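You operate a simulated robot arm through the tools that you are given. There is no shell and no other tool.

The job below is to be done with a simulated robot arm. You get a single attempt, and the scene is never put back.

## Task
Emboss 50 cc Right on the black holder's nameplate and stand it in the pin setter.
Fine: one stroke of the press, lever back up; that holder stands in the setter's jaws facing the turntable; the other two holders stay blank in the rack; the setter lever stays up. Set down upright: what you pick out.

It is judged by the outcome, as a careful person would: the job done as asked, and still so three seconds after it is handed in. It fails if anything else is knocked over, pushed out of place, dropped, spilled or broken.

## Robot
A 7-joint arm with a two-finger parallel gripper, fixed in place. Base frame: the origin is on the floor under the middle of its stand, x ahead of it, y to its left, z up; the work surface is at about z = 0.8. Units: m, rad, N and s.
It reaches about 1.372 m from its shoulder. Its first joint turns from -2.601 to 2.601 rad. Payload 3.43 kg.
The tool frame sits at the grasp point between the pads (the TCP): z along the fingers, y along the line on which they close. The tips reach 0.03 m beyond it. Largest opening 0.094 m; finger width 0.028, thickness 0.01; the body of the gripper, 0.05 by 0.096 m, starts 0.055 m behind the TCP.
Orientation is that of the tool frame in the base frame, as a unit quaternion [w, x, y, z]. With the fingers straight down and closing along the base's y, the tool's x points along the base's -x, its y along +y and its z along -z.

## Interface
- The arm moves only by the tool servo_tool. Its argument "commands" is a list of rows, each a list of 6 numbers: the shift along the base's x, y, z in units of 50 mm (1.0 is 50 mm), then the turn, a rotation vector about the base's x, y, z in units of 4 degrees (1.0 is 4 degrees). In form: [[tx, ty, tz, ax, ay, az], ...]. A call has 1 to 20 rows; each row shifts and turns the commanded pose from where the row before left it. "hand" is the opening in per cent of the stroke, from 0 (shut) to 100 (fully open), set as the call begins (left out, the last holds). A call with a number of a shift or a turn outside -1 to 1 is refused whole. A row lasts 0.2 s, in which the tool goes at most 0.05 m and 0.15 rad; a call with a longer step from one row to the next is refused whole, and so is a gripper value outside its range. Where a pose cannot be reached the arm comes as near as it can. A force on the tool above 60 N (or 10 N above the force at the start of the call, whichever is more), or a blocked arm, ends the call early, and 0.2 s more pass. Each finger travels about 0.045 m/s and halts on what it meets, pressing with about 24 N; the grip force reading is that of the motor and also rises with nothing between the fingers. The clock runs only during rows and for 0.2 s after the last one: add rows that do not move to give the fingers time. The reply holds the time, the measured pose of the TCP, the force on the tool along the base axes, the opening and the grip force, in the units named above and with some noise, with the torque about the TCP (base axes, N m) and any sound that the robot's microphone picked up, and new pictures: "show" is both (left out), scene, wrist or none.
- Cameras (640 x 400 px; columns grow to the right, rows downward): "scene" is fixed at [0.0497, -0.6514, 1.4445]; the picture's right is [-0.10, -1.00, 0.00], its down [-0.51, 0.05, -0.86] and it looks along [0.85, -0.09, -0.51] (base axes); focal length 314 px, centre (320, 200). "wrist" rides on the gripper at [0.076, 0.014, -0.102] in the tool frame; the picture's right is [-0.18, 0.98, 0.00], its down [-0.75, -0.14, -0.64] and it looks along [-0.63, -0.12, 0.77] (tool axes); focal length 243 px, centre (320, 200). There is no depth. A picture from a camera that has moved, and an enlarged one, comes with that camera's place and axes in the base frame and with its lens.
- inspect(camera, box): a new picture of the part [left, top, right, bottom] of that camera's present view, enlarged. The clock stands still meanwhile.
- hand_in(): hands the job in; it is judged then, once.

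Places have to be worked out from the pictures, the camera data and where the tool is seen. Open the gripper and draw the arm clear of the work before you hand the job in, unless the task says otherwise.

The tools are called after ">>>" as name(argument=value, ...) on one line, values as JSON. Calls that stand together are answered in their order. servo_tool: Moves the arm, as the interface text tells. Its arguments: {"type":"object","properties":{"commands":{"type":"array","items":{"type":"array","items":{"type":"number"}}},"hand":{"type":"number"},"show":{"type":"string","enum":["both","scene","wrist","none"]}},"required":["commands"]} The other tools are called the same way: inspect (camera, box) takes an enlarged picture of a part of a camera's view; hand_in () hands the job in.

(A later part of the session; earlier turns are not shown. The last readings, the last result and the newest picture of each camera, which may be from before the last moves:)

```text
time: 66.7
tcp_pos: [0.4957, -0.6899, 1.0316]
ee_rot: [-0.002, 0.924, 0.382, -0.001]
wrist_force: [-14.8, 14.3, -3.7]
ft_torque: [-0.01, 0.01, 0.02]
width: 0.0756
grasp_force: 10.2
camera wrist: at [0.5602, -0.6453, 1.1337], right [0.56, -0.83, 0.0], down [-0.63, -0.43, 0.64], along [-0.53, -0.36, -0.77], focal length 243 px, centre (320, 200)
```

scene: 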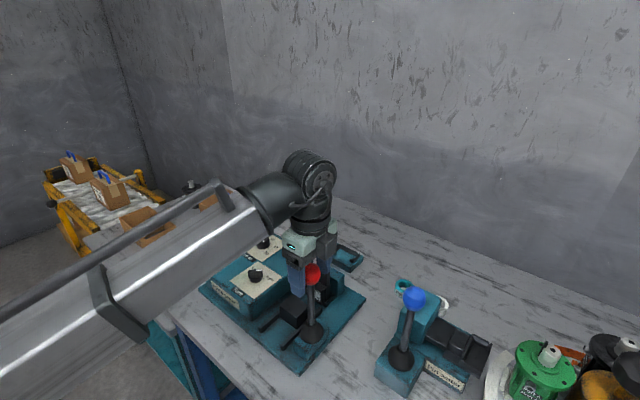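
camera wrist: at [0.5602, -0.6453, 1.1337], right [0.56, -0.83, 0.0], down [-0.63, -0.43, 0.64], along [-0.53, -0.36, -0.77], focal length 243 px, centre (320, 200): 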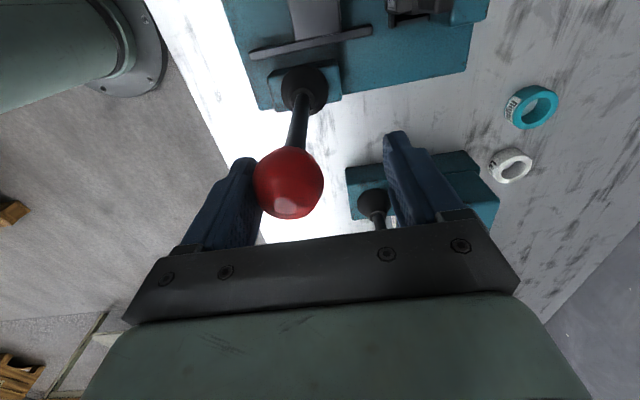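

The ball didn't move and force rose to 20 N, so that way is blocked. I'll return to centre and test towards the robot (135°).

>>> servo_tool(commands=[[-0.0707, 0.0707, 0, 0, 0, 0], [-0.0707, 0.0707, 0, 0, 0, 0], [-0.0707, 0.0707, 0, 0, 0, 0], [-0.0707, 0.0707, 0, 0, 0, 0], [0, 0, 0, 0, 0, 0]], hand=68, show="none")

>>> servo_tool(commands=[[-0.0707, 0.0707, 0, 0, 0, 0], [-0.0707, 0.0707, 0, 0, 0, 0], [-0.0707, 0.0707, 0, 0, 0, 0], [-0.0707, 0.0707, 0, 0, 0, 0]], show="wrist")

```text
time: 67.9
tcp_pos: [0.4843, -0.6764, 1.0305]
ee_rot: [-0.001, 0.924, 0.383, -0.001]
wrist_force: [-0.5, -1.0, 0.0]
ft_torque: [-0.01, 0.0, -0.01]
width: 0.0638
grasp_force: 0.1
```

```text
time: 68.9
tcp_pos: [0.469, -0.663, 1.0309]
ee_rot: [0.0, 0.924, 0.383, -0.001]
wrist_force: [2.3, -2.5, 1.4]
ft_torque: [-0.07, -0.04, 0.03]
width: 0.0656
grasp_force: 1.4
camera wrist: at [0.5336, -0.6189, 1.1336], right [0.56, -0.83, 0.0], down [-0.63, -0.43, 0.64], along [-0.53, -0.36, -0.77], focal length 243 px, centre (320, 200)
```

wrist: 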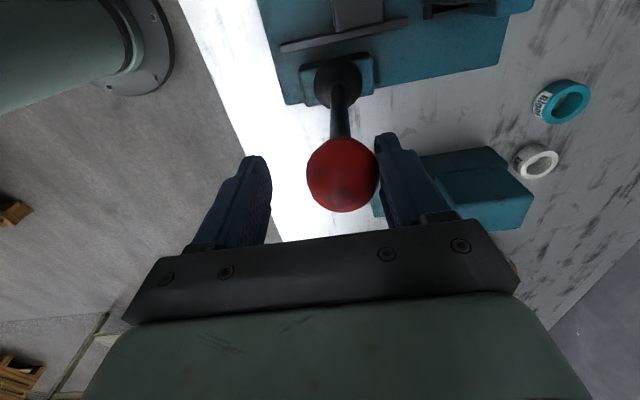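

The lever swings towards the robot with only ~3 N, and the ball moved about 8 mm. I'll back off to see whether it springs back by itself.

>>> servo_tool(commands=[[0.0707, -0.0707, 0, 0, 0, 0], [0.0707, -0.0707, 0, 0, 0, 0], [0.0707, -0.0707, 0, 0, 0, 0], [0.0707, -0.0707, 0, 0, 0, 0], [0, 0, 0, 0, 0, 0]])

>>> inspect(camera="wrist", box=[220, 60, 420, 250])

>>> inspect(camera="scene", box=[260, 220, 370, 350])

```text
time: 70.1
tcp_pos: [0.4839, -0.6767, 1.0314]
ee_rot: [-0.001, 0.924, 0.382, -0.001]
wrist_force: [0.1, 0.3, 0.5]
ft_torque: [0.01, 0.02, 0.05]
width: 0.0639
grasp_force: 0.1
camera wrist: at [0.5477, -0.6326, 1.1339], right [0.56, -0.83, 0.0], down [-0.63, -0.43, 0.64], along [-0.53, -0.36, -0.77], focal length 243 px, centre (320, 200)
```

scene: 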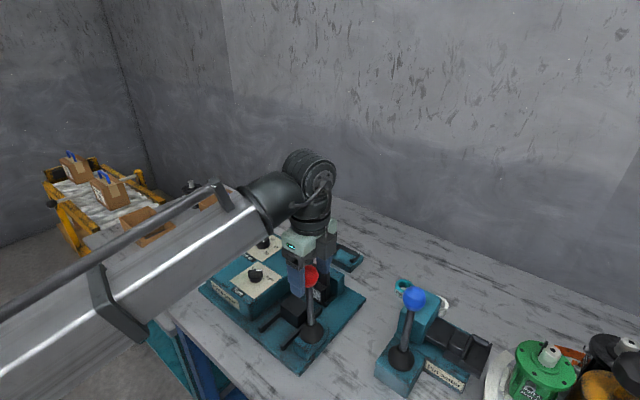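
wrist: 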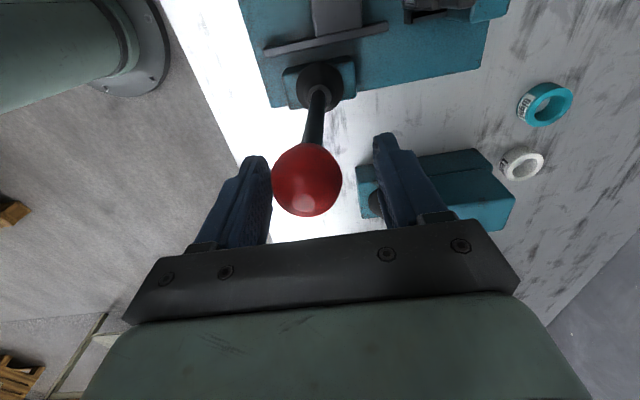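

```text
2.11 times, centred on (320, 155) of wrist
camera zoom: at [0.5477, -0.6326, 1.1339], right [0.56, -0.83, 0.0], down [-0.63, -0.43, 0.64], along [-0.53, -0.36, -0.77], focal length 511 px, centre (320, 295)
```

zoom: 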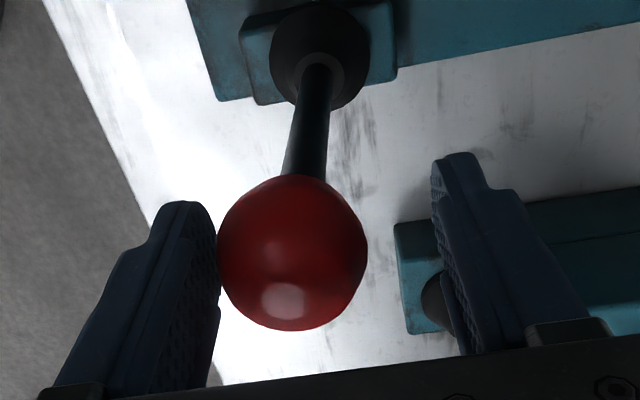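

```text
3.08 times, centred on (315, 285) of scene
camera zoom: at [0.0497, -0.6514, 1.4445], right [-0.1, -1.0, 0.0], down [-0.51, 0.05, -0.86], along [0.85, -0.09, -0.51], focal length 965 px, centre (335, -62)
```

zoom: 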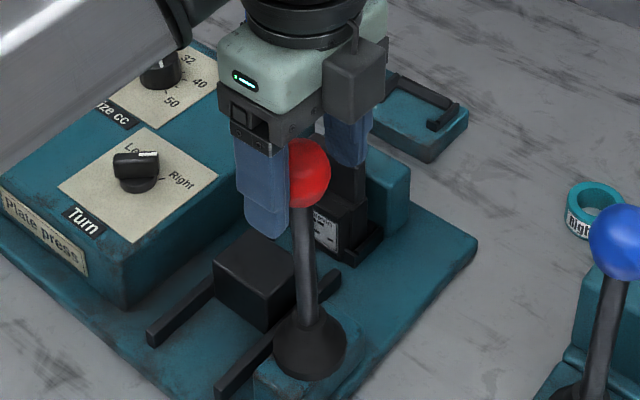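

The lever stays where it is put (friction only), so I'll pull it through its arc and then push it back up. First I'll pull to about 15°, following the arc (ball radius ≈ 0.18 m).

>>> servo_tool(commands=[[-0.105, 0.105, 0.03, 0, 0, 0], [-0.105, 0.105, 0, 0, 0, 0], [-0.105, 0.105, -0.01, 0, 0, 0], [-0.105, 0.105, -0.015, 0, 0, 0], [-0.105, 0.105, -0.02, 0, 0, 0], [-0.105, 0.105, -0.02, 0, 0, 0], [-0.105, 0.105, -0.025, 0, 0, 0], [-0.105, 0.105, -0.03, 0, 0, 0]])

>>> inspect(camera="scene", box=[240, 220, 370, 360])

```text
time: 71.9
tcp_pos: [0.443, -0.6358, 1.0253]
ee_rot: [-0.001, 0.924, 0.383, 0.0]
wrist_force: [1.0, -0.3, 0.2]
ft_torque: [-0.02, 0.04, 0.02]
width: 0.0643
grasp_force: 0.7
camera wrist: at [0.506, -0.5911, 1.1287], right [0.56, -0.83, 0.0], down [-0.63, -0.43, 0.64], along [-0.53, -0.36, -0.77], focal length 243 px, centre (320, 200)
```

scene: 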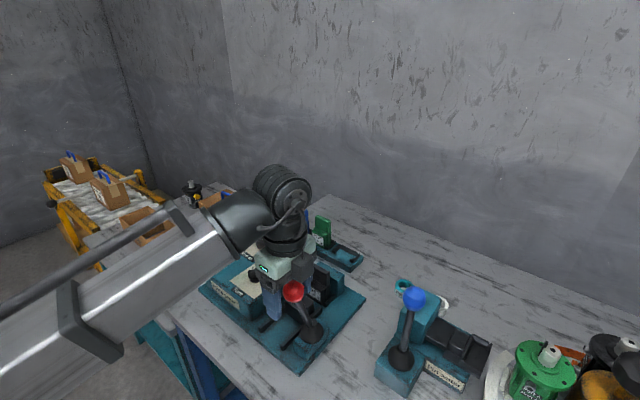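
wrist: 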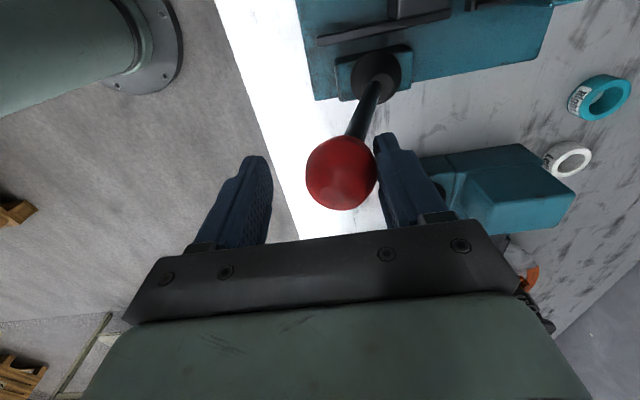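

```text
2.86 times, centred on (305, 290) of scene
camera zoom: at [0.0497, -0.6514, 1.4445], right [-0.1, -1.0, 0.0], down [-0.51, 0.05, -0.86], along [0.85, -0.09, -0.51], focal length 896 px, centre (363, -57)
```

zoom: 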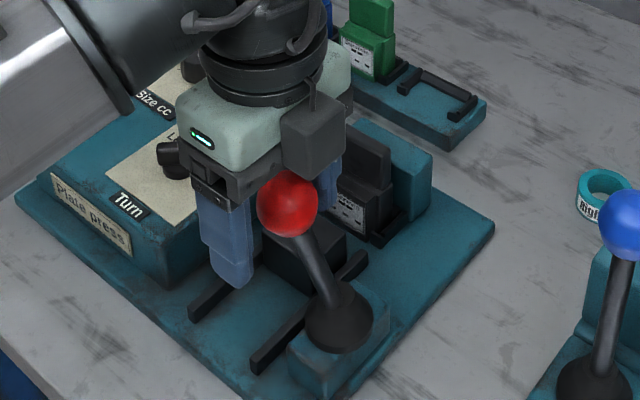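

The lever follows easily and the die is advancing. I'll continue the arc to about 30°.

>>> servo_tool(commands=[[-0.105, 0.105, -0.04, 0, 0, 0], [-0.105, 0.105, -0.05, 0, 0, 0], [-0.105, 0.105, -0.055, 0, 0, 0], [-0.105, 0.105, -0.06, 0, 0, 0], [-0.105, 0.105, -0.065, 0, 0, 0], [-0.105, 0.105, -0.07, 0, 0, 0]])

>>> inspect(camera="scene", box=[240, 220, 370, 360])

```text
time: 73.3
tcp_pos: [0.4105, -0.6052, 1.0099]
ee_rot: [0.0, 0.924, 0.382, 0.0]
wrist_force: [-0.1, 0.7, 0.2]
ft_torque: [-0.04, 0.01, -0.04]
width: 0.064
grasp_force: 0.1
camera wrist: at [0.4749, -0.5601, 1.112], right [0.56, -0.83, 0.0], down [-0.63, -0.43, 0.64], along [-0.53, -0.36, -0.77], focal length 243 px, centre (320, 200)
```

scene: 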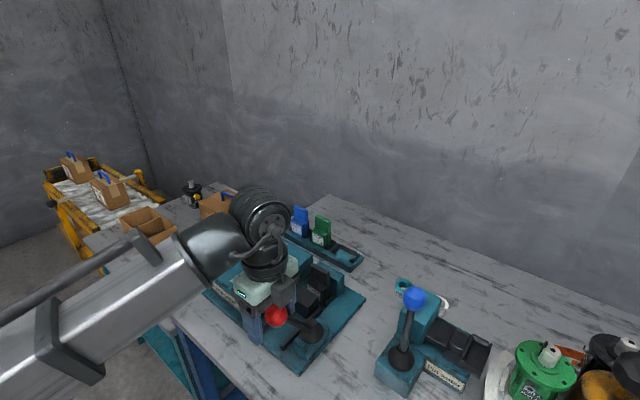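
wrist: 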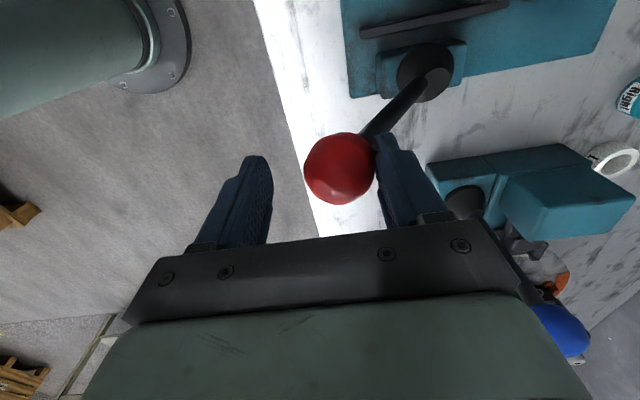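

```text
2.86 times, centred on (305, 290) of scene
camera zoom: at [0.0497, -0.6514, 1.4445], right [-0.1, -1.0, 0.0], down [-0.51, 0.05, -0.86], along [0.85, -0.09, -0.51], focal length 896 px, centre (363, -57)
```

zoom: 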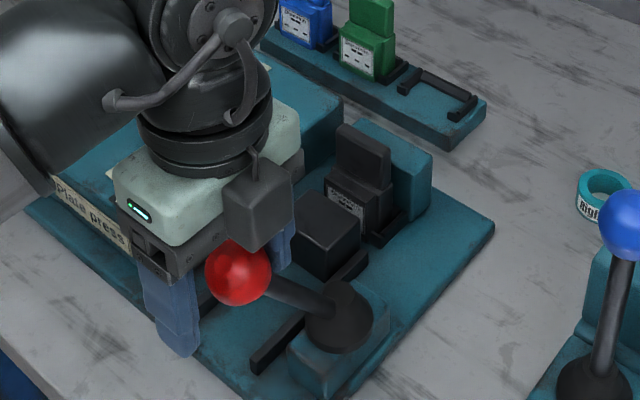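

Lever is at roughly 32° with the die close to the holder. I'll continue in small steps, watching force and sound for the end of the stroke.

>>> servo_tool(commands=[[-0.09, 0.09, -0.085, 0, 0, 0], [-0.09, 0.09, -0.09, 0, 0, 0], [-0.09, 0.09, -0.1, 0, 0, 0], [-0.09, 0.09, -0.11, 0, 0, 0]])

>>> inspect(camera="scene", box=[240, 220, 370, 360])

```text
time: 74.5
tcp_pos: [0.3978, -0.5914, 0.9936]
ee_rot: [0.008, 0.924, 0.383, 0.003]
wrist_force: [14.0, -8.7, 10.4]
ft_torque: [-0.49, -0.73, 0.12]
width: 0.0732
grasp_force: 7.6
stopped in row 4: the force on the tool passed its limit at 62 N (the readings are from after the stop); the commanded pose is now the measured one
camera wrist: at [0.4607, -0.5461, 1.0972], right [0.57, -0.82, 0.02], down [-0.64, -0.43, 0.64], along [-0.52, -0.37, -0.77], focal length 243 px, centre (320, 200)
```

scene: 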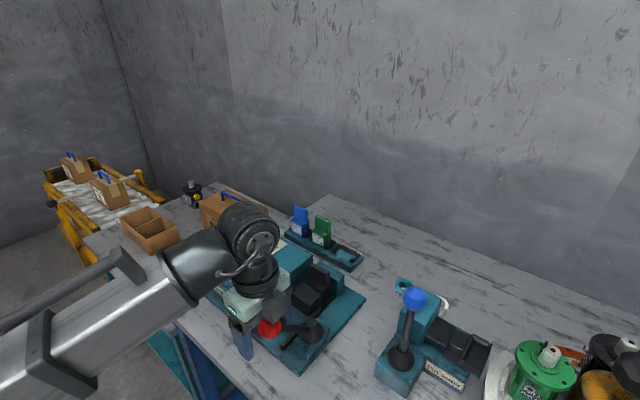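
wrist: 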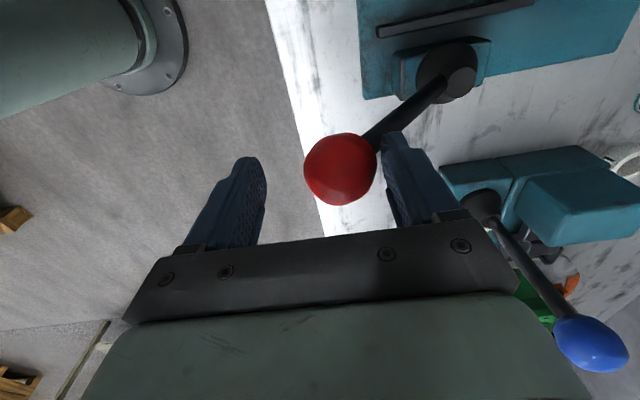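

```text
2.86 times, centred on (305, 290) of scene
camera zoom: at [0.0497, -0.6514, 1.4445], right [-0.1, -1.0, 0.0], down [-0.51, 0.05, -0.86], along [0.85, -0.09, -0.51], focal length 896 px, centre (363, -57)
```

zoom: 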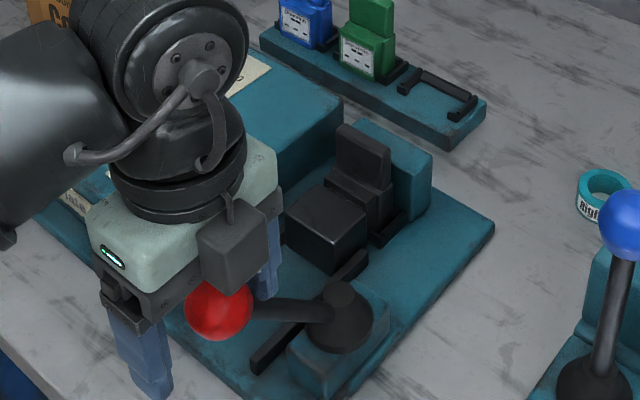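

A force limit stopped the pull at a lever angle of about 41°. I'll look closely at whether the die has met the holder's nameplate.

>>> inspect(camera="scene", box=[285, 255, 345, 315])

>>> inspect(camera="scene", box=[190, 210, 300, 370])

>>> servo_tool(commands=[[0, 0, 0, 0, 0, 0], [0, 0, 0, 0, 0, 0]], show="none")

```text
6.67 times, centred on (315, 285) of scene
camera zoom: at [0.0497, -0.6514, 1.4445], right [-0.1, -1.0, 0.0], down [-0.51, 0.05, -0.86], along [0.85, -0.09, -0.51], focal length 2091 px, centre (353, -367)
```

zoom: 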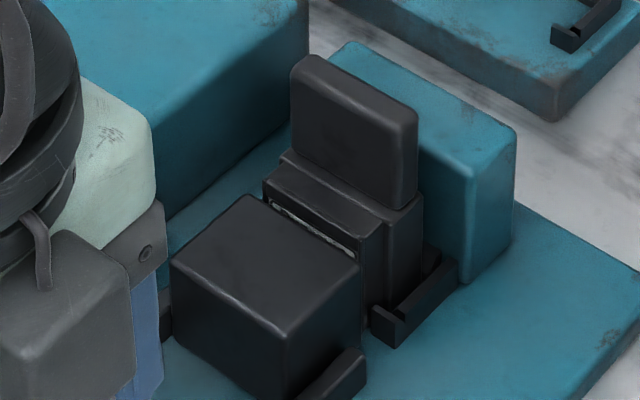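

```text
2.50 times, centred on (245, 290) of scene
camera zoom: at [0.0497, -0.6514, 1.4445], right [-0.1, -1.0, 0.0], down [-0.51, 0.05, -0.86], along [0.85, -0.09, -0.51], focal length 784 px, centre (508, -25)
```

zoom: 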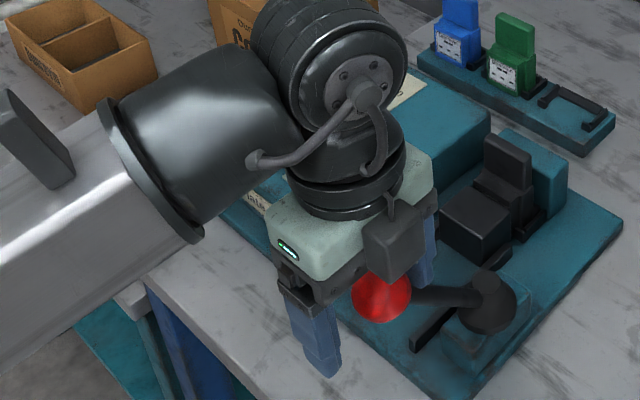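

```text
time: 75.0
tcp_pos: [0.3974, -0.5905, 0.9938]
ee_rot: [0.008, 0.924, 0.383, 0.002]
wrist_force: [15.8, -12.0, 23.1]
ft_torque: [-0.82, -1.18, 0.23]
width: 0.0749
grasp_force: 9.7
```

The die is within a few millimetres of the plate, and the fingertip has slid onto the stem, which is a poor contact. I'll lift off, close the fingers and push the ball squarely from its far side to finish the stroke.

>>> servo_tool(commands=[[0, 0, 0.3, 0, 0, 0], [0, 0, 0.5, 0, 0, 0], [0, 0, 0.5, 0, 0, 0], [0.2, -0.2, 0, 0, 0, 0], [0.2, -0.2, 0, 0, 0, 0], [0.2, -0.2, 0, 0, 0, 0]], hand=68, show="none")

>>> servo_tool(commands=[[0, 0, 0, 0, 0, 0], [0, 0, 0, 0, 0, 0], [0, 0, 0, 0, 0, 0], [0, 0, 0, 0, 0, 0]], hand=0)

>>> inspect(camera="scene", box=[285, 255, 345, 315])

```text
time: 76.5
tcp_pos: [0.427, -0.6193, 1.0588]
ee_rot: [0.007, 0.923, 0.384, 0.001]
wrist_force: [-0.3, -0.1, -1.2]
ft_torque: [-0.03, 0.02, 0.01]
width: 0.0641
grasp_force: 0.0
```

```text
time: 77.5
tcp_pos: [0.427, -0.6193, 1.0577]
ee_rot: [0.005, 0.924, 0.384, 0.002]
wrist_force: [-0.3, 0.1, -0.6]
ft_torque: [0.02, -0.02, 0.02]
width: 0.0
grasp_force: 21.0
camera wrist: at [0.4893, -0.5744, 1.1615], right [0.57, -0.82, 0.01], down [-0.64, -0.43, 0.64], along [-0.52, -0.37, -0.77], focal length 243 px, centre (320, 200)
```

scene: 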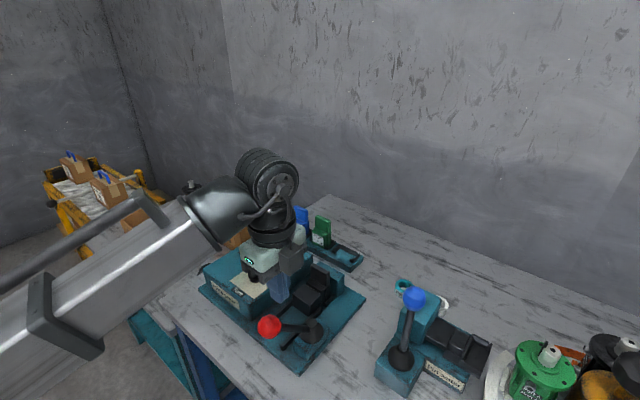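
wrist: 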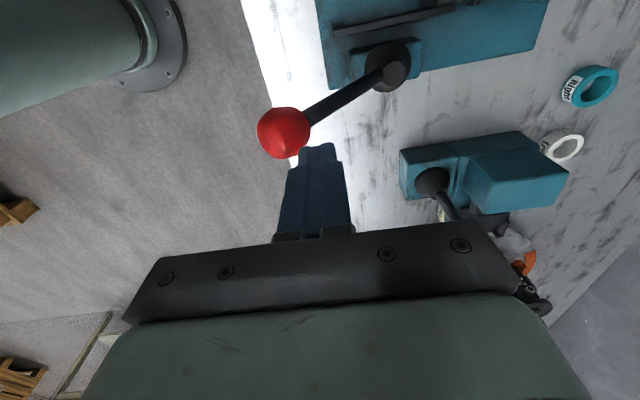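

```text
6.67 times, centred on (315, 285) of scene
camera zoom: at [0.0497, -0.6514, 1.4445], right [-0.1, -1.0, 0.0], down [-0.51, 0.05, -0.86], along [0.85, -0.09, -0.51], focal length 2091 px, centre (353, -367)
```

zoom: 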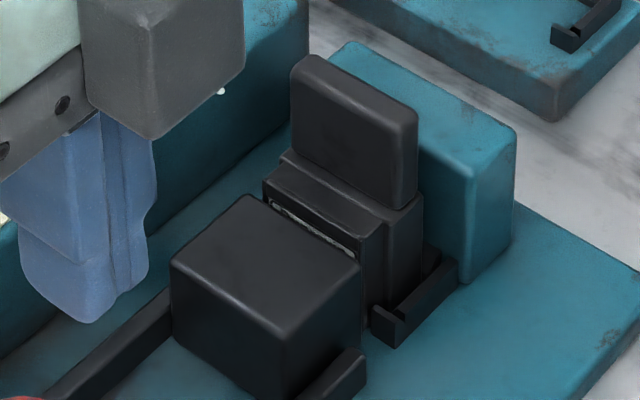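

The lever holds its position; its ball is at (0.4085, -0.599, 0.982). I'll level the tool and lower the closed fingers just behind the ball, on the nest side and above the stem.

>>> servo_tool(commands=[[0.13, -0.1, 0, 0.14, 0.106, 0], [0, 0, -0.3, 0, 0, 0], [0, 0, -0.4, 0, 0, 0], [0, 0, -0.31, 0, 0, 0], [0, 0, 0, 0, 0, 0]])

>>> inspect(camera="wrist", box=[220, 60, 420, 250])

>>> inspect(camera="scene", box=[240, 250, 340, 370])

```text
time: 78.7
tcp_pos: [0.4332, -0.6245, 1.0073]
ee_rot: [0.0, 0.923, 0.384, 0.0]
wrist_force: [-0.1, -0.4, 0.5]
ft_torque: [0.0, 0.0, -0.01]
width: 0.0
grasp_force: 24.2
camera wrist: at [0.4967, -0.5806, 1.1103], right [0.57, -0.82, 0.0], down [-0.63, -0.43, 0.64], along [-0.53, -0.36, -0.77], focal length 243 px, centre (320, 200)
```

scene: 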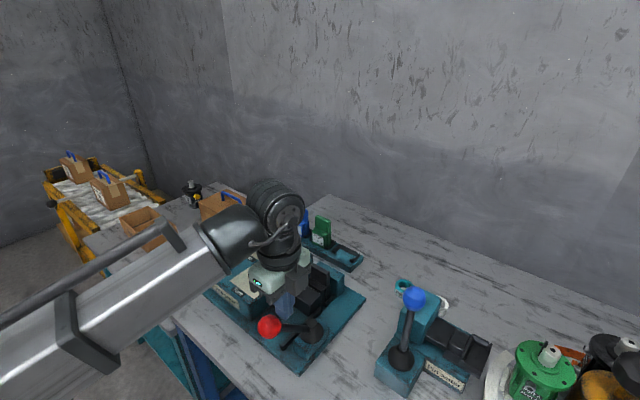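
wrist: 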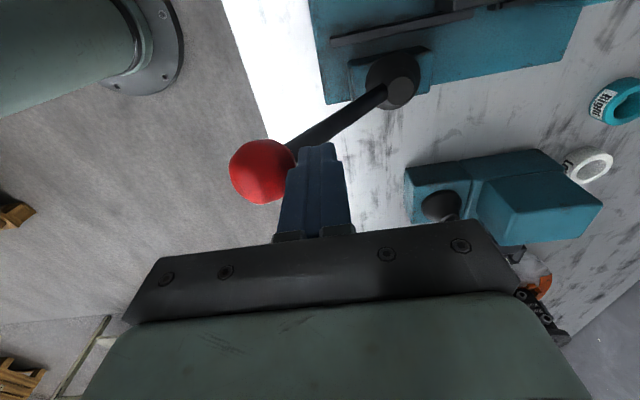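

```text
2.11 times, centred on (320, 155) of wrist
camera zoom: at [0.4967, -0.5806, 1.1103], right [0.57, -0.82, 0.0], down [-0.63, -0.43, 0.64], along [-0.53, -0.36, -0.77], focal length 511 px, centre (320, 295)
```

zoom: 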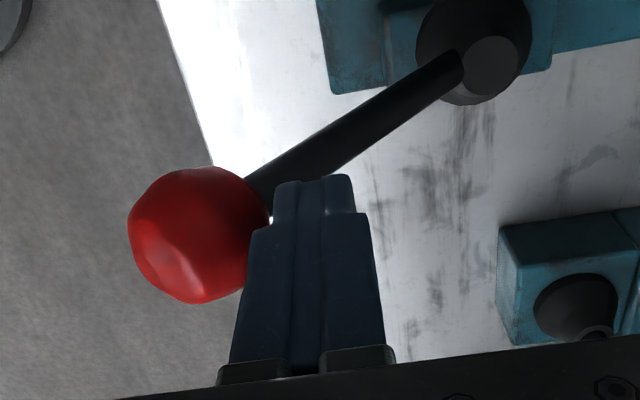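

```text
3.33 times, centred on (290, 310) of scene
camera zoom: at [0.0497, -0.6514, 1.4445], right [-0.1, -1.0, 0.0], down [-0.51, 0.05, -0.86], along [0.85, -0.09, -0.51], focal length 1046 px, centre (420, -167)
```

zoom: 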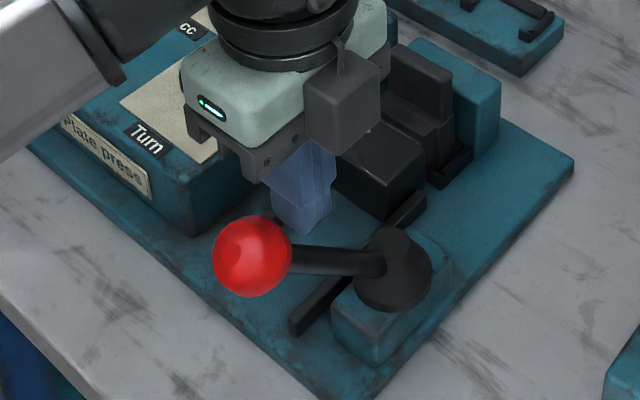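

The closed fingers sit just behind the ball. I'll push towards the robot in small tangential steps and watch the resistance.

>>> servo_tool(commands=[[-0.05, 0.05, 0, 0, 0, 0], [-0.05, 0.05, -0.01, 0, 0, 0], [-0.04, 0.04, -0.03, 0, 0, 0], [0, 0, 0, 0, 0, 0]], show="wrist")

```text
time: 79.7
tcp_pos: [0.4282, -0.6195, 1.006]
ee_rot: [0.002, 0.923, 0.384, 0.001]
wrist_force: [17.9, -16.0, 16.1]
ft_torque: [-0.26, -0.35, -0.03]
width: 0.0
grasp_force: 24.1
camera wrist: at [0.4911, -0.5751, 1.1094], right [0.57, -0.82, 0.0], down [-0.63, -0.43, 0.64], along [-0.53, -0.37, -0.77], focal length 243 px, centre (320, 200)
```

wrist: 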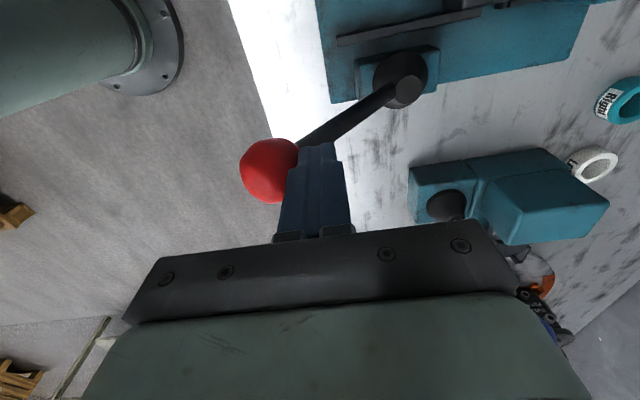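

Resistance is about 29 N. I'll check the die's position and then push a bit more.

>>> inspect(camera="scene", box=[285, 255, 345, 315])

>>> servo_tool(commands=[[-0.04, 0.04, -0.04, 0, 0, 0], [0, 0, 0, 0, 0, 0]], show="wrist")

>>> inspect(camera="scene", box=[285, 255, 345, 315])

```text
6.67 times, centred on (315, 285) of scene
camera zoom: at [0.0497, -0.6514, 1.4445], right [-0.1, -1.0, 0.0], down [-0.51, 0.05, -0.86], along [0.85, -0.09, -0.51], focal length 2091 px, centre (353, -367)
```

zoom: 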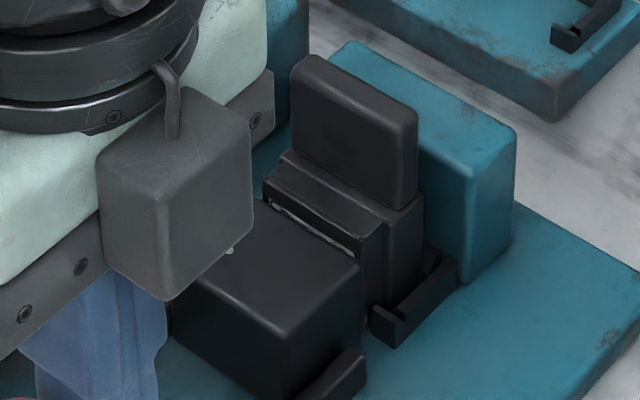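

```text
time: 80.3
tcp_pos: [0.4284, -0.619, 1.0065]
ee_rot: [0.007, 0.923, 0.384, 0.003]
wrist_force: [6.5, -4.8, 1.5]
ft_torque: [-0.14, -0.2, -0.04]
width: 0.0001
grasp_force: 24.0
stopped in row 2: the force on the tool passed its limit at 61 N (the readings are from after the stop); the commanded pose is now the measured one
camera wrist: at [0.4904, -0.5745, 1.1086], right [0.57, -0.82, 0.02], down [-0.64, -0.43, 0.64], along [-0.52, -0.37, -0.77], focal length 243 px, centre (320, 200)
```

wrist: 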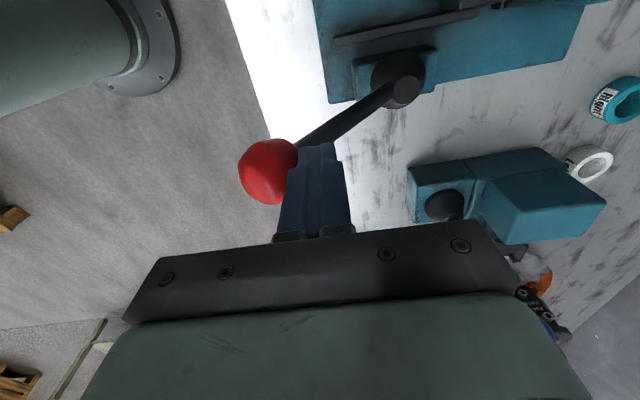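

```text
6.67 times, centred on (315, 285) of scene
camera zoom: at [0.0497, -0.6514, 1.4445], right [-0.1, -1.0, 0.0], down [-0.51, 0.05, -0.86], along [0.85, -0.09, -0.51], focal length 2091 px, centre (353, -367)
```

zoom: 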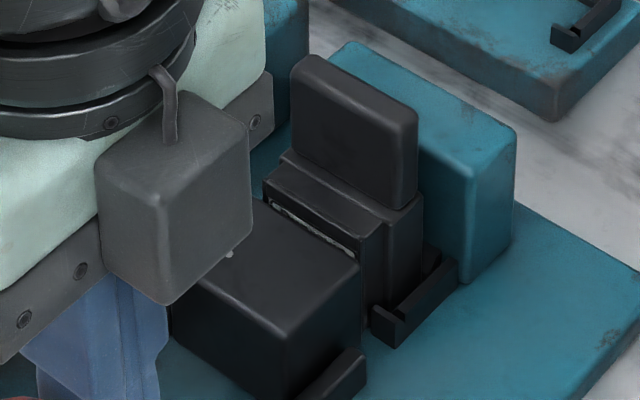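

The lever is firmly at its end stop: 61 N and no further die motion, so the stroke is complete. I'll lift off, open the fingers to straddle the ball again, and bring the lever back up.

>>> servo_tool(commands=[[0.08, -0.08, 0, 0, 0, 0], [0, 0, 0.4, 0, 0, 0], [0, 0, 0.5, 0, 0, 0], [0, 0, 0.4, 0, 0, 0], [0, 0, 0, 0, 0, 0]], hand=0, show="none")

>>> servo_tool(commands=[[0, 0, 0, 0, 0, 0], [0, 0, 0, 0, 0, 0], [0, 0, 0, 0, 0, 0], [0, 0, 0, 0, 0, 0]], hand=70, show="both")

```text
time: 81.5
tcp_pos: [0.4308, -0.6217, 1.0711]
ee_rot: [0.007, 0.924, 0.383, 0.003]
wrist_force: [0.6, -0.1, 0.3]
ft_torque: [-0.02, -0.01, 0.05]
width: 0.0
grasp_force: 24.0
```

```text
time: 82.5
tcp_pos: [0.43, -0.6232, 1.0719]
ee_rot: [0.006, 0.924, 0.383, 0.003]
wrist_force: [1.0, -0.1, -0.3]
ft_torque: [-0.01, -0.02, 0.01]
width: 0.0659
grasp_force: 0.0
camera wrist: at [0.4934, -0.5779, 1.1734], right [0.57, -0.82, 0.01], down [-0.64, -0.43, 0.64], along [-0.52, -0.37, -0.77], focal length 243 px, centre (320, 200)
```

scene: 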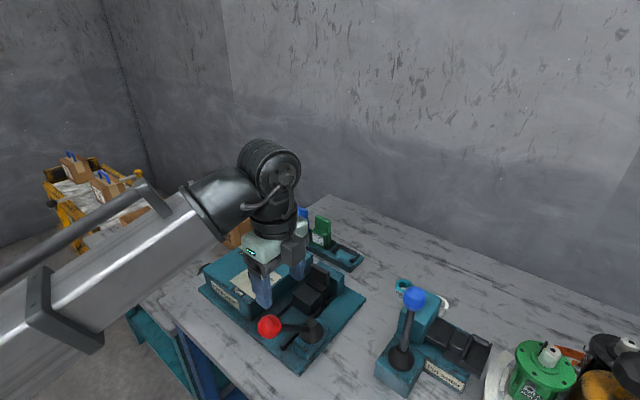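
wrist: 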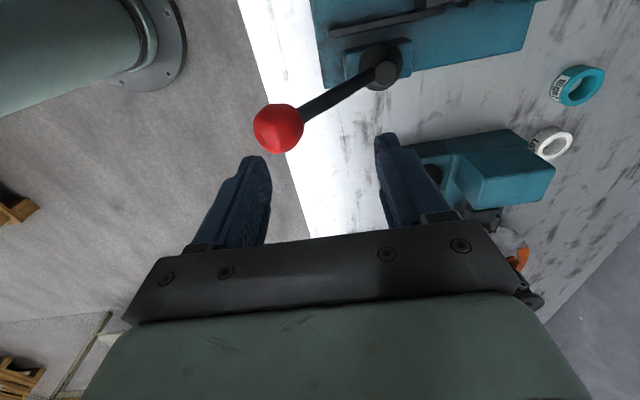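

I'll level the tool, move over the ball, and lower with one finger on each side of it.

>>> servo_tool(commands=[[-0.245, 0.255, 0, 0.14, 0.14, 0], [-0.245, 0.255, 0, 0, 0, 0], [0, 0, -0.4, 0, 0, 0], [0, 0, -0.5, 0, 0, 0], [0, 0, -0.5, 0, 0, 0], [0, 0, 0, 0, 0, 0]])

```text
time: 83.9
tcp_pos: [0.4054, -0.5986, 1.0008]
ee_rot: [0.0, 0.924, 0.383, 0.001]
wrist_force: [-0.3, 0.8, -0.1]
ft_torque: [-0.02, -0.03, 0.03]
width: 0.0657
grasp_force: 0.0
camera wrist: at [0.4692, -0.5539, 1.1035], right [0.57, -0.82, 0.0], down [-0.63, -0.43, 0.64], along [-0.53, -0.36, -0.77], focal length 243 px, centre (320, 200)
```

scene: 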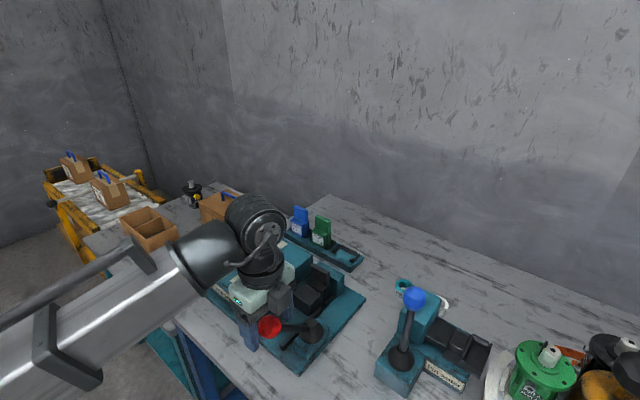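
wrist: 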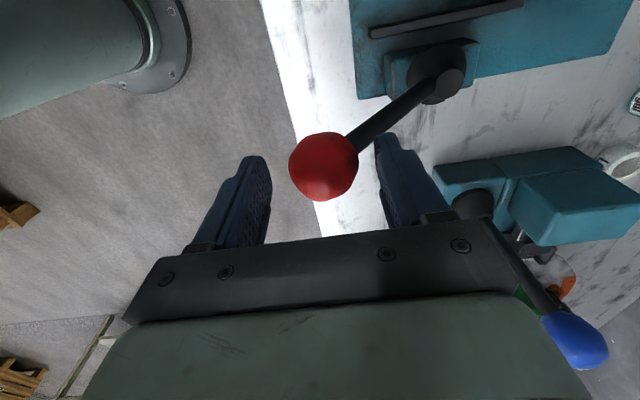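

The ball is caged. I'll push it back along the reverse arc, first half of the way.

>>> servo_tool(commands=[[0.1, -0.1, 0, 0, 0, 0], [0.1, -0.1, 0.03, 0, 0, 0], [0.113, -0.113, 0.13, 0, 0, 0], [0.113, -0.113, 0.116, 0, 0, 0], [0.113, -0.113, 0.1, 0, 0, 0], [0.113, -0.113, 0.09, 0, 0, 0], [0.113, -0.113, 0.078, 0, 0, 0], [0.113, -0.113, 0.068, 0, 0, 0], [0.113, -0.113, 0.058, 0, 0, 0]])

```text
time: 85.9
tcp_pos: [0.4556, -0.6475, 1.034]
ee_rot: [0.0, 0.924, 0.383, -0.001]
wrist_force: [-1.4, 0.8, 0.5]
ft_torque: [0.05, 0.03, 0.01]
width: 0.0669
grasp_force: 1.1
camera wrist: at [0.5201, -0.6036, 1.1364], right [0.57, -0.82, 0.0], down [-0.63, -0.43, 0.64], along [-0.53, -0.36, -0.77], focal length 243 px, centre (320, 200)
```

scene: 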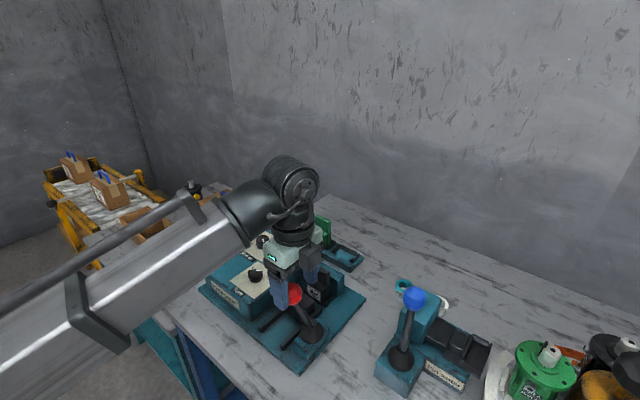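
wrist: 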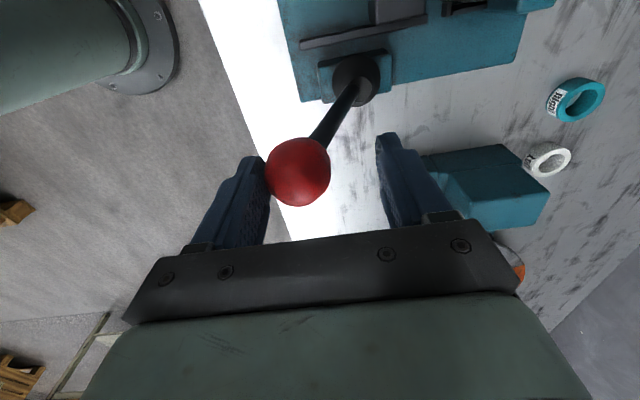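

The lever follows smoothly. I'll push the remaining ~53 mm to the upright stop.

>>> servo_tool(commands=[[0.113, -0.113, 0.04, 0, 0, 0], [0.113, -0.113, 0.032, 0, 0, 0], [0.113, -0.113, 0.026, 0, 0, 0], [0.113, -0.113, 0.016, 0, 0, 0], [0.113, -0.113, 0.008, 0, 0, 0], [0.113, -0.113, 0, 0, 0, 0], [0.07, -0.07, 0, 0, 0, 0], [0.05, -0.05, 0, 0, 0, 0]])

>>> inspect(camera="scene", box=[260, 220, 370, 350])

```text
time: 87.7
tcp_pos: [0.4952, -0.6855, 1.0398]
ee_rot: [-0.001, 0.923, 0.384, 0.0]
wrist_force: [-8.8, 7.2, 0.9]
ft_torque: [0.19, 0.15, 0.02]
width: 0.0724
grasp_force: 5.9
camera wrist: at [0.5596, -0.6428, 1.143], right [0.57, -0.82, 0.0], down [-0.63, -0.43, 0.64], along [-0.53, -0.36, -0.77], focal length 243 px, centre (320, 200)
```

scene: 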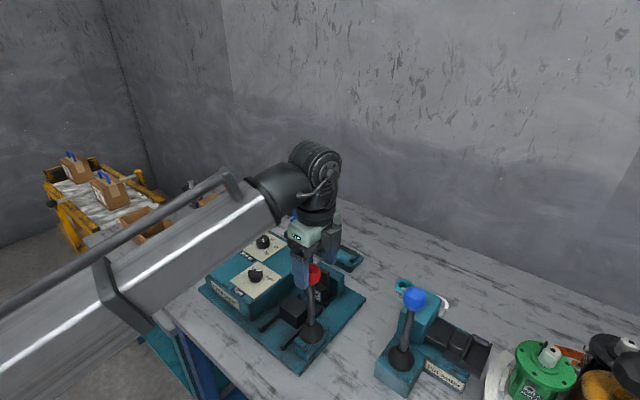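
wrist: 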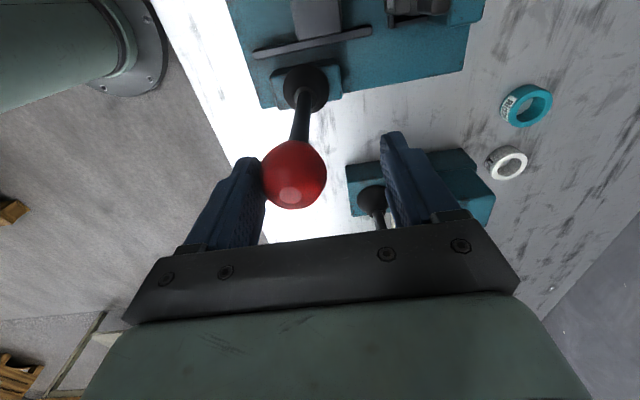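

```text
3.08 times, centred on (315, 285) of scene
camera zoom: at [0.0497, -0.6514, 1.4445], right [-0.1, -1.0, 0.0], down [-0.51, 0.05, -0.86], along [0.85, -0.09, -0.51], focal length 965 px, centre (335, -62)
```

zoom: 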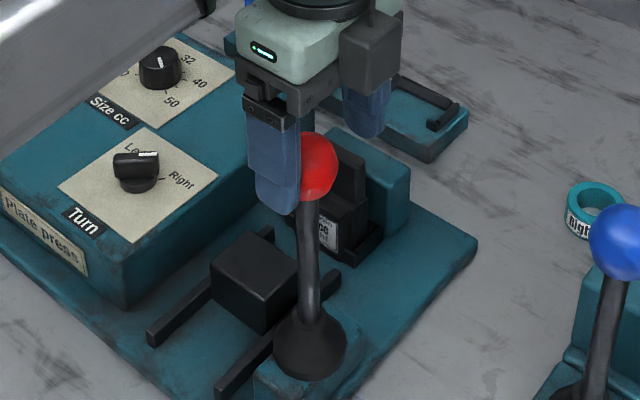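

The lever is up against its stop, and the plate now shows text. I'll centre the fingers around the ball without pushing it, then rise clear.

>>> servo_tool(commands=[[-0.1, 0.1, 0, 0, 0, 0], [-0.09, 0.09, 0, 0, 0, 0], [0, 0, 0.5, 0, 0, 0], [0, 0, 0.8, 0, 0, 0], [0, 0, 0.7, 0, 0, 0]])

>>> inspect(camera="scene", box=[260, 220, 370, 350])

>>> inspect(camera="scene", box=[300, 260, 340, 305])

```text
time: 88.9
tcp_pos: [0.487, -0.6772, 1.1411]
ee_rot: [0.0, 0.923, 0.384, 0.0]
wrist_force: [0.6, 0.1, 0.2]
ft_torque: [0.0, -0.05, 0.03]
width: 0.0656
grasp_force: 0.1
camera wrist: at [0.5507, -0.6334, 1.2432], right [0.57, -0.82, 0.0], down [-0.63, -0.43, 0.64], along [-0.53, -0.36, -0.77], focal length 243 px, centre (320, 200)
```

scene: 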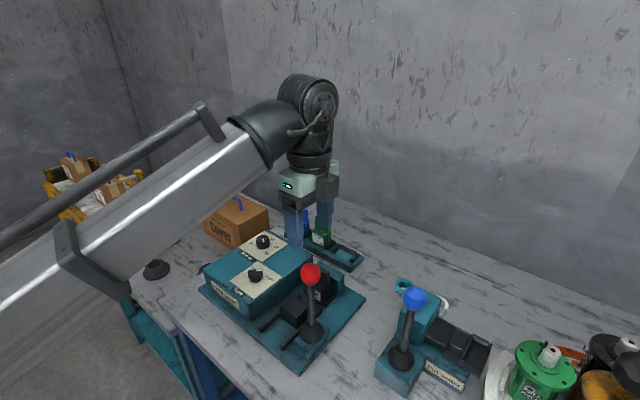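
wrist: 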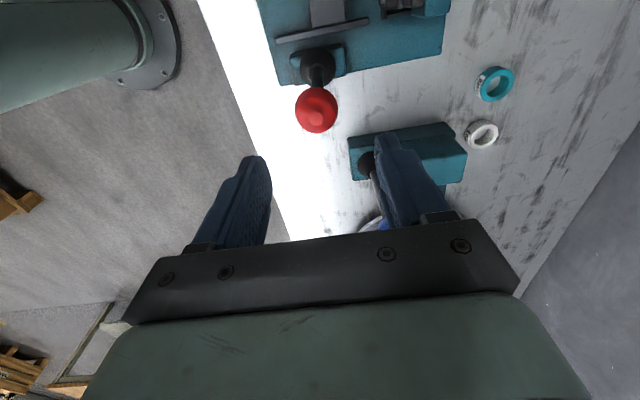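

```text
3.08 times, centred on (315, 285) of scene
camera zoom: at [0.0497, -0.6514, 1.4445], right [-0.1, -1.0, 0.0], down [-0.51, 0.05, -0.86], along [0.85, -0.09, -0.51], focal length 965 px, centre (335, -62)
```

zoom: 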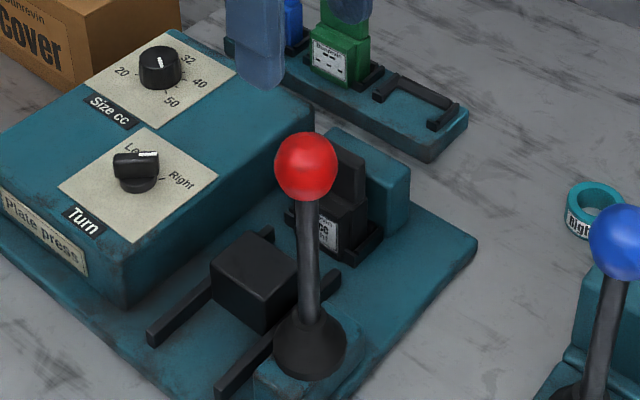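

```text
8.89 times, centred on (320, 282) of scene
camera zoom: at [0.0497, -0.6514, 1.4445], right [-0.1, -1.0, 0.0], down [-0.51, 0.05, -0.86], along [0.85, -0.09, -0.51], focal length 2788 px, centre (320, -533)
```

zoom: 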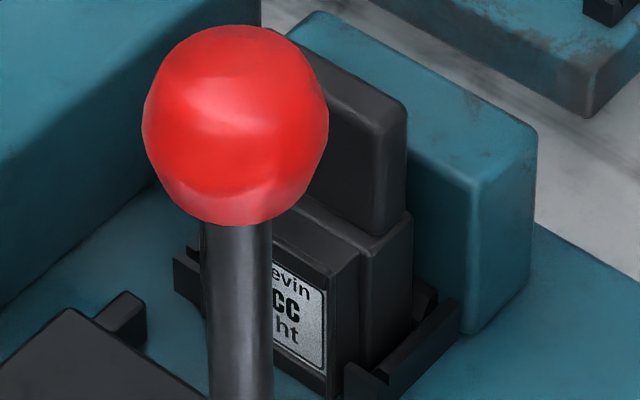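

Embossing worked ("…cc / …ht" visible) and the lever is upright again. Now I'll return above the holder in the nest to fetch it.

>>> servo_tool(commands=[[0.55, -0.12, 0, 0, 0, 0], [0.55, -0.12, 0, 0, 0, 0], [0.55, -0.12, 0, 0, 0, 0], [0.55, -0.12, 0, 0, 0, 0], [0.55, -0.11, 0, 0, 0, 0], [0, 0, -0.6, 0, 0, 0], [0, 0, -0.6, 0, 0, 0], [0, 0, -0.6, 0, 0, 0], [0, 0, 0, 0, 0, 0]], hand=34)

>>> inspect(camera="wrist", box=[270, 60, 370, 180])

```text
time: 90.9
tcp_pos: [0.6236, -0.7072, 1.0509]
ee_rot: [0.001, 0.924, 0.383, 0.0]
wrist_force: [-0.2, -0.2, -0.4]
ft_torque: [-0.03, -0.01, 0.03]
width: 0.0319
grasp_force: 0.1
camera wrist: at [0.6884, -0.6635, 1.1524], right [0.57, -0.82, 0.0], down [-0.63, -0.43, 0.64], along [-0.53, -0.36, -0.77], focal length 243 px, centre (320, 200)
```

scene: 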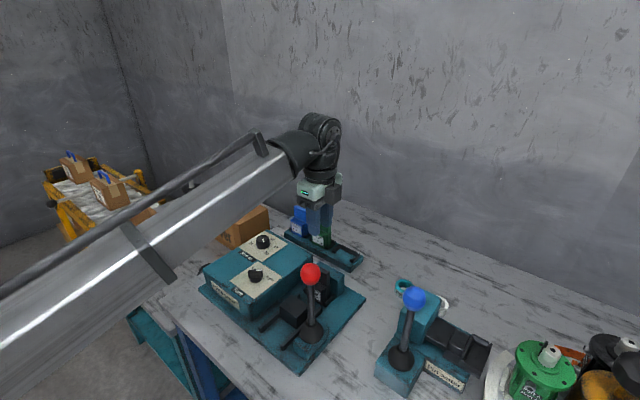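
wrist: 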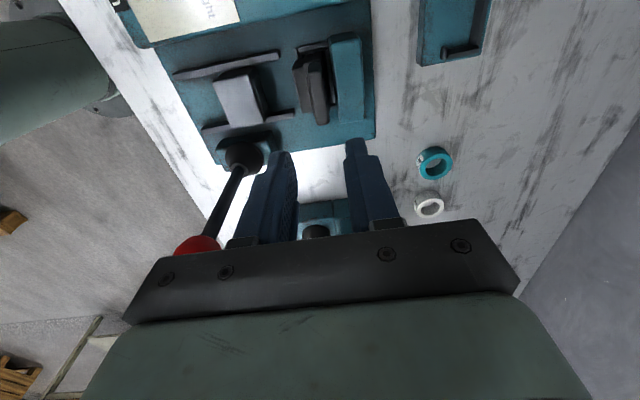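

```text
3.33 times, centred on (320, 120) of wrist
camera zoom: at [0.6884, -0.6635, 1.1524], right [0.57, -0.82, 0.0], down [-0.63, -0.43, 0.64], along [-0.53, -0.36, -0.77], focal length 809 px, centre (320, 467)
```

zoom: 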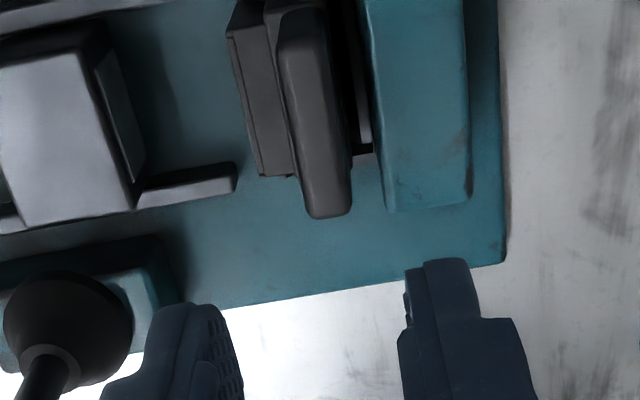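

Well centred over the tab. I'll lower to z = 0.918 with the fingers open 32 mm, stopping partway to check.

>>> servo_tool(commands=[[0, 0, -0.6, 0, 0, 0], [0, 0, -0.6, 0, 0, 0], [0, 0, -0.7, 0, 0, 0], [0, 0, 0, 0, 0, 0]], show="none")

>>> inspect(camera="wrist", box=[260, 70, 380, 210])

```text
time: 91.9
tcp_pos: [0.625, -0.7065, 0.9554]
ee_rot: [0.0, 0.924, 0.383, 0.0]
wrist_force: [-0.2, -0.5, 0.0]
ft_torque: [-0.04, -0.02, -0.03]
width: 0.032
grasp_force: 0.1
```

```text
2.86 times, centred on (320, 140) of wrist
camera zoom: at [0.6883, -0.6637, 1.0581], right [0.57, -0.82, 0.0], down [-0.63, -0.43, 0.64], along [-0.53, -0.36, -0.77], focal length 693 px, centre (320, 371)
```

zoom: 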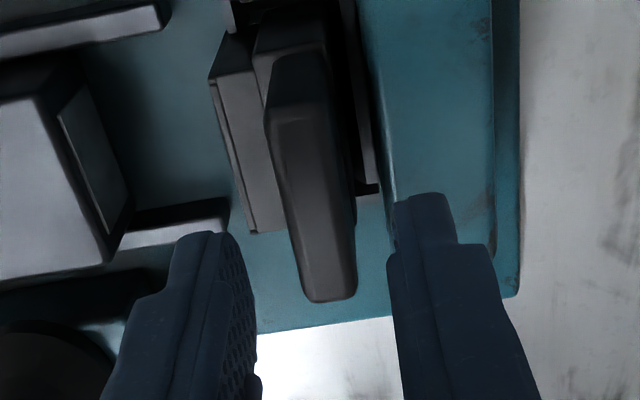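

Centred. I'll lower to the grip height and close.

>>> servo_tool(commands=[[0, 0, -0.3, 0, 0, 0], [0, 0, -0.3, 0, 0, 0], [0, 0, -0.14, 0, 0, 0], [0, 0, 0, 0, 0, 0]], show="none")

>>> servo_tool(commands=[[0, 0, 0, 0, 0, 0], [0, 0, 0, 0, 0, 0], [0, 0, 0, 0, 0, 0], [0, 0, 0, 0, 0, 0]], hand=5, show="wrist")

>>> inspect(camera="scene", box=[290, 230, 360, 310])

```text
time: 92.9
tcp_pos: [0.6254, -0.7074, 0.9182]
ee_rot: [0.0, 0.924, 0.383, 0.0]
wrist_force: [0.4, 0.3, 0.3]
ft_torque: [0.02, -0.03, 0.01]
width: 0.0318
grasp_force: 0.0
```

```text
time: 93.9
tcp_pos: [0.6243, -0.7075, 0.9187]
ee_rot: [0.0, 0.924, 0.384, 0.0]
wrist_force: [-2.0, 3.2, -1.0]
ft_torque: [0.22, 0.25, -0.08]
width: 0.0144
grasp_force: 23.7
camera wrist: at [0.6878, -0.6639, 1.021], right [0.57, -0.82, 0.0], down [-0.63, -0.43, 0.64], along [-0.53, -0.36, -0.77], focal length 243 px, centre (320, 200)
```

wrist: 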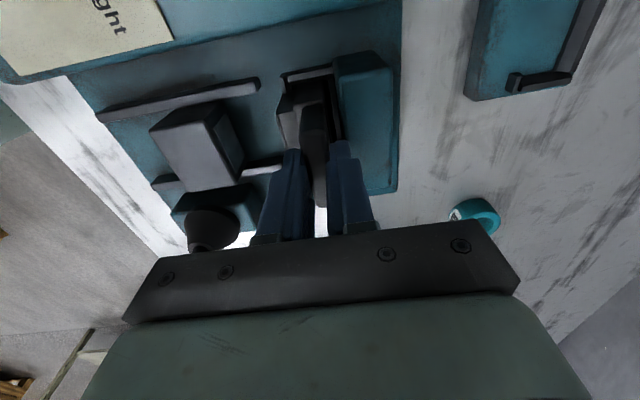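

```text
5.00 times, centred on (325, 270) of scene
camera zoom: at [0.0497, -0.6514, 1.4445], right [-0.1, -1.0, 0.0], down [-0.51, 0.05, -0.86], along [0.85, -0.09, -0.51], focal length 1568 px, centre (295, -150)
```

zoom: 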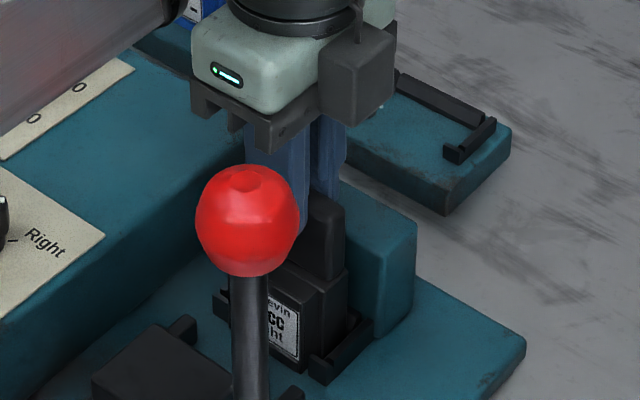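

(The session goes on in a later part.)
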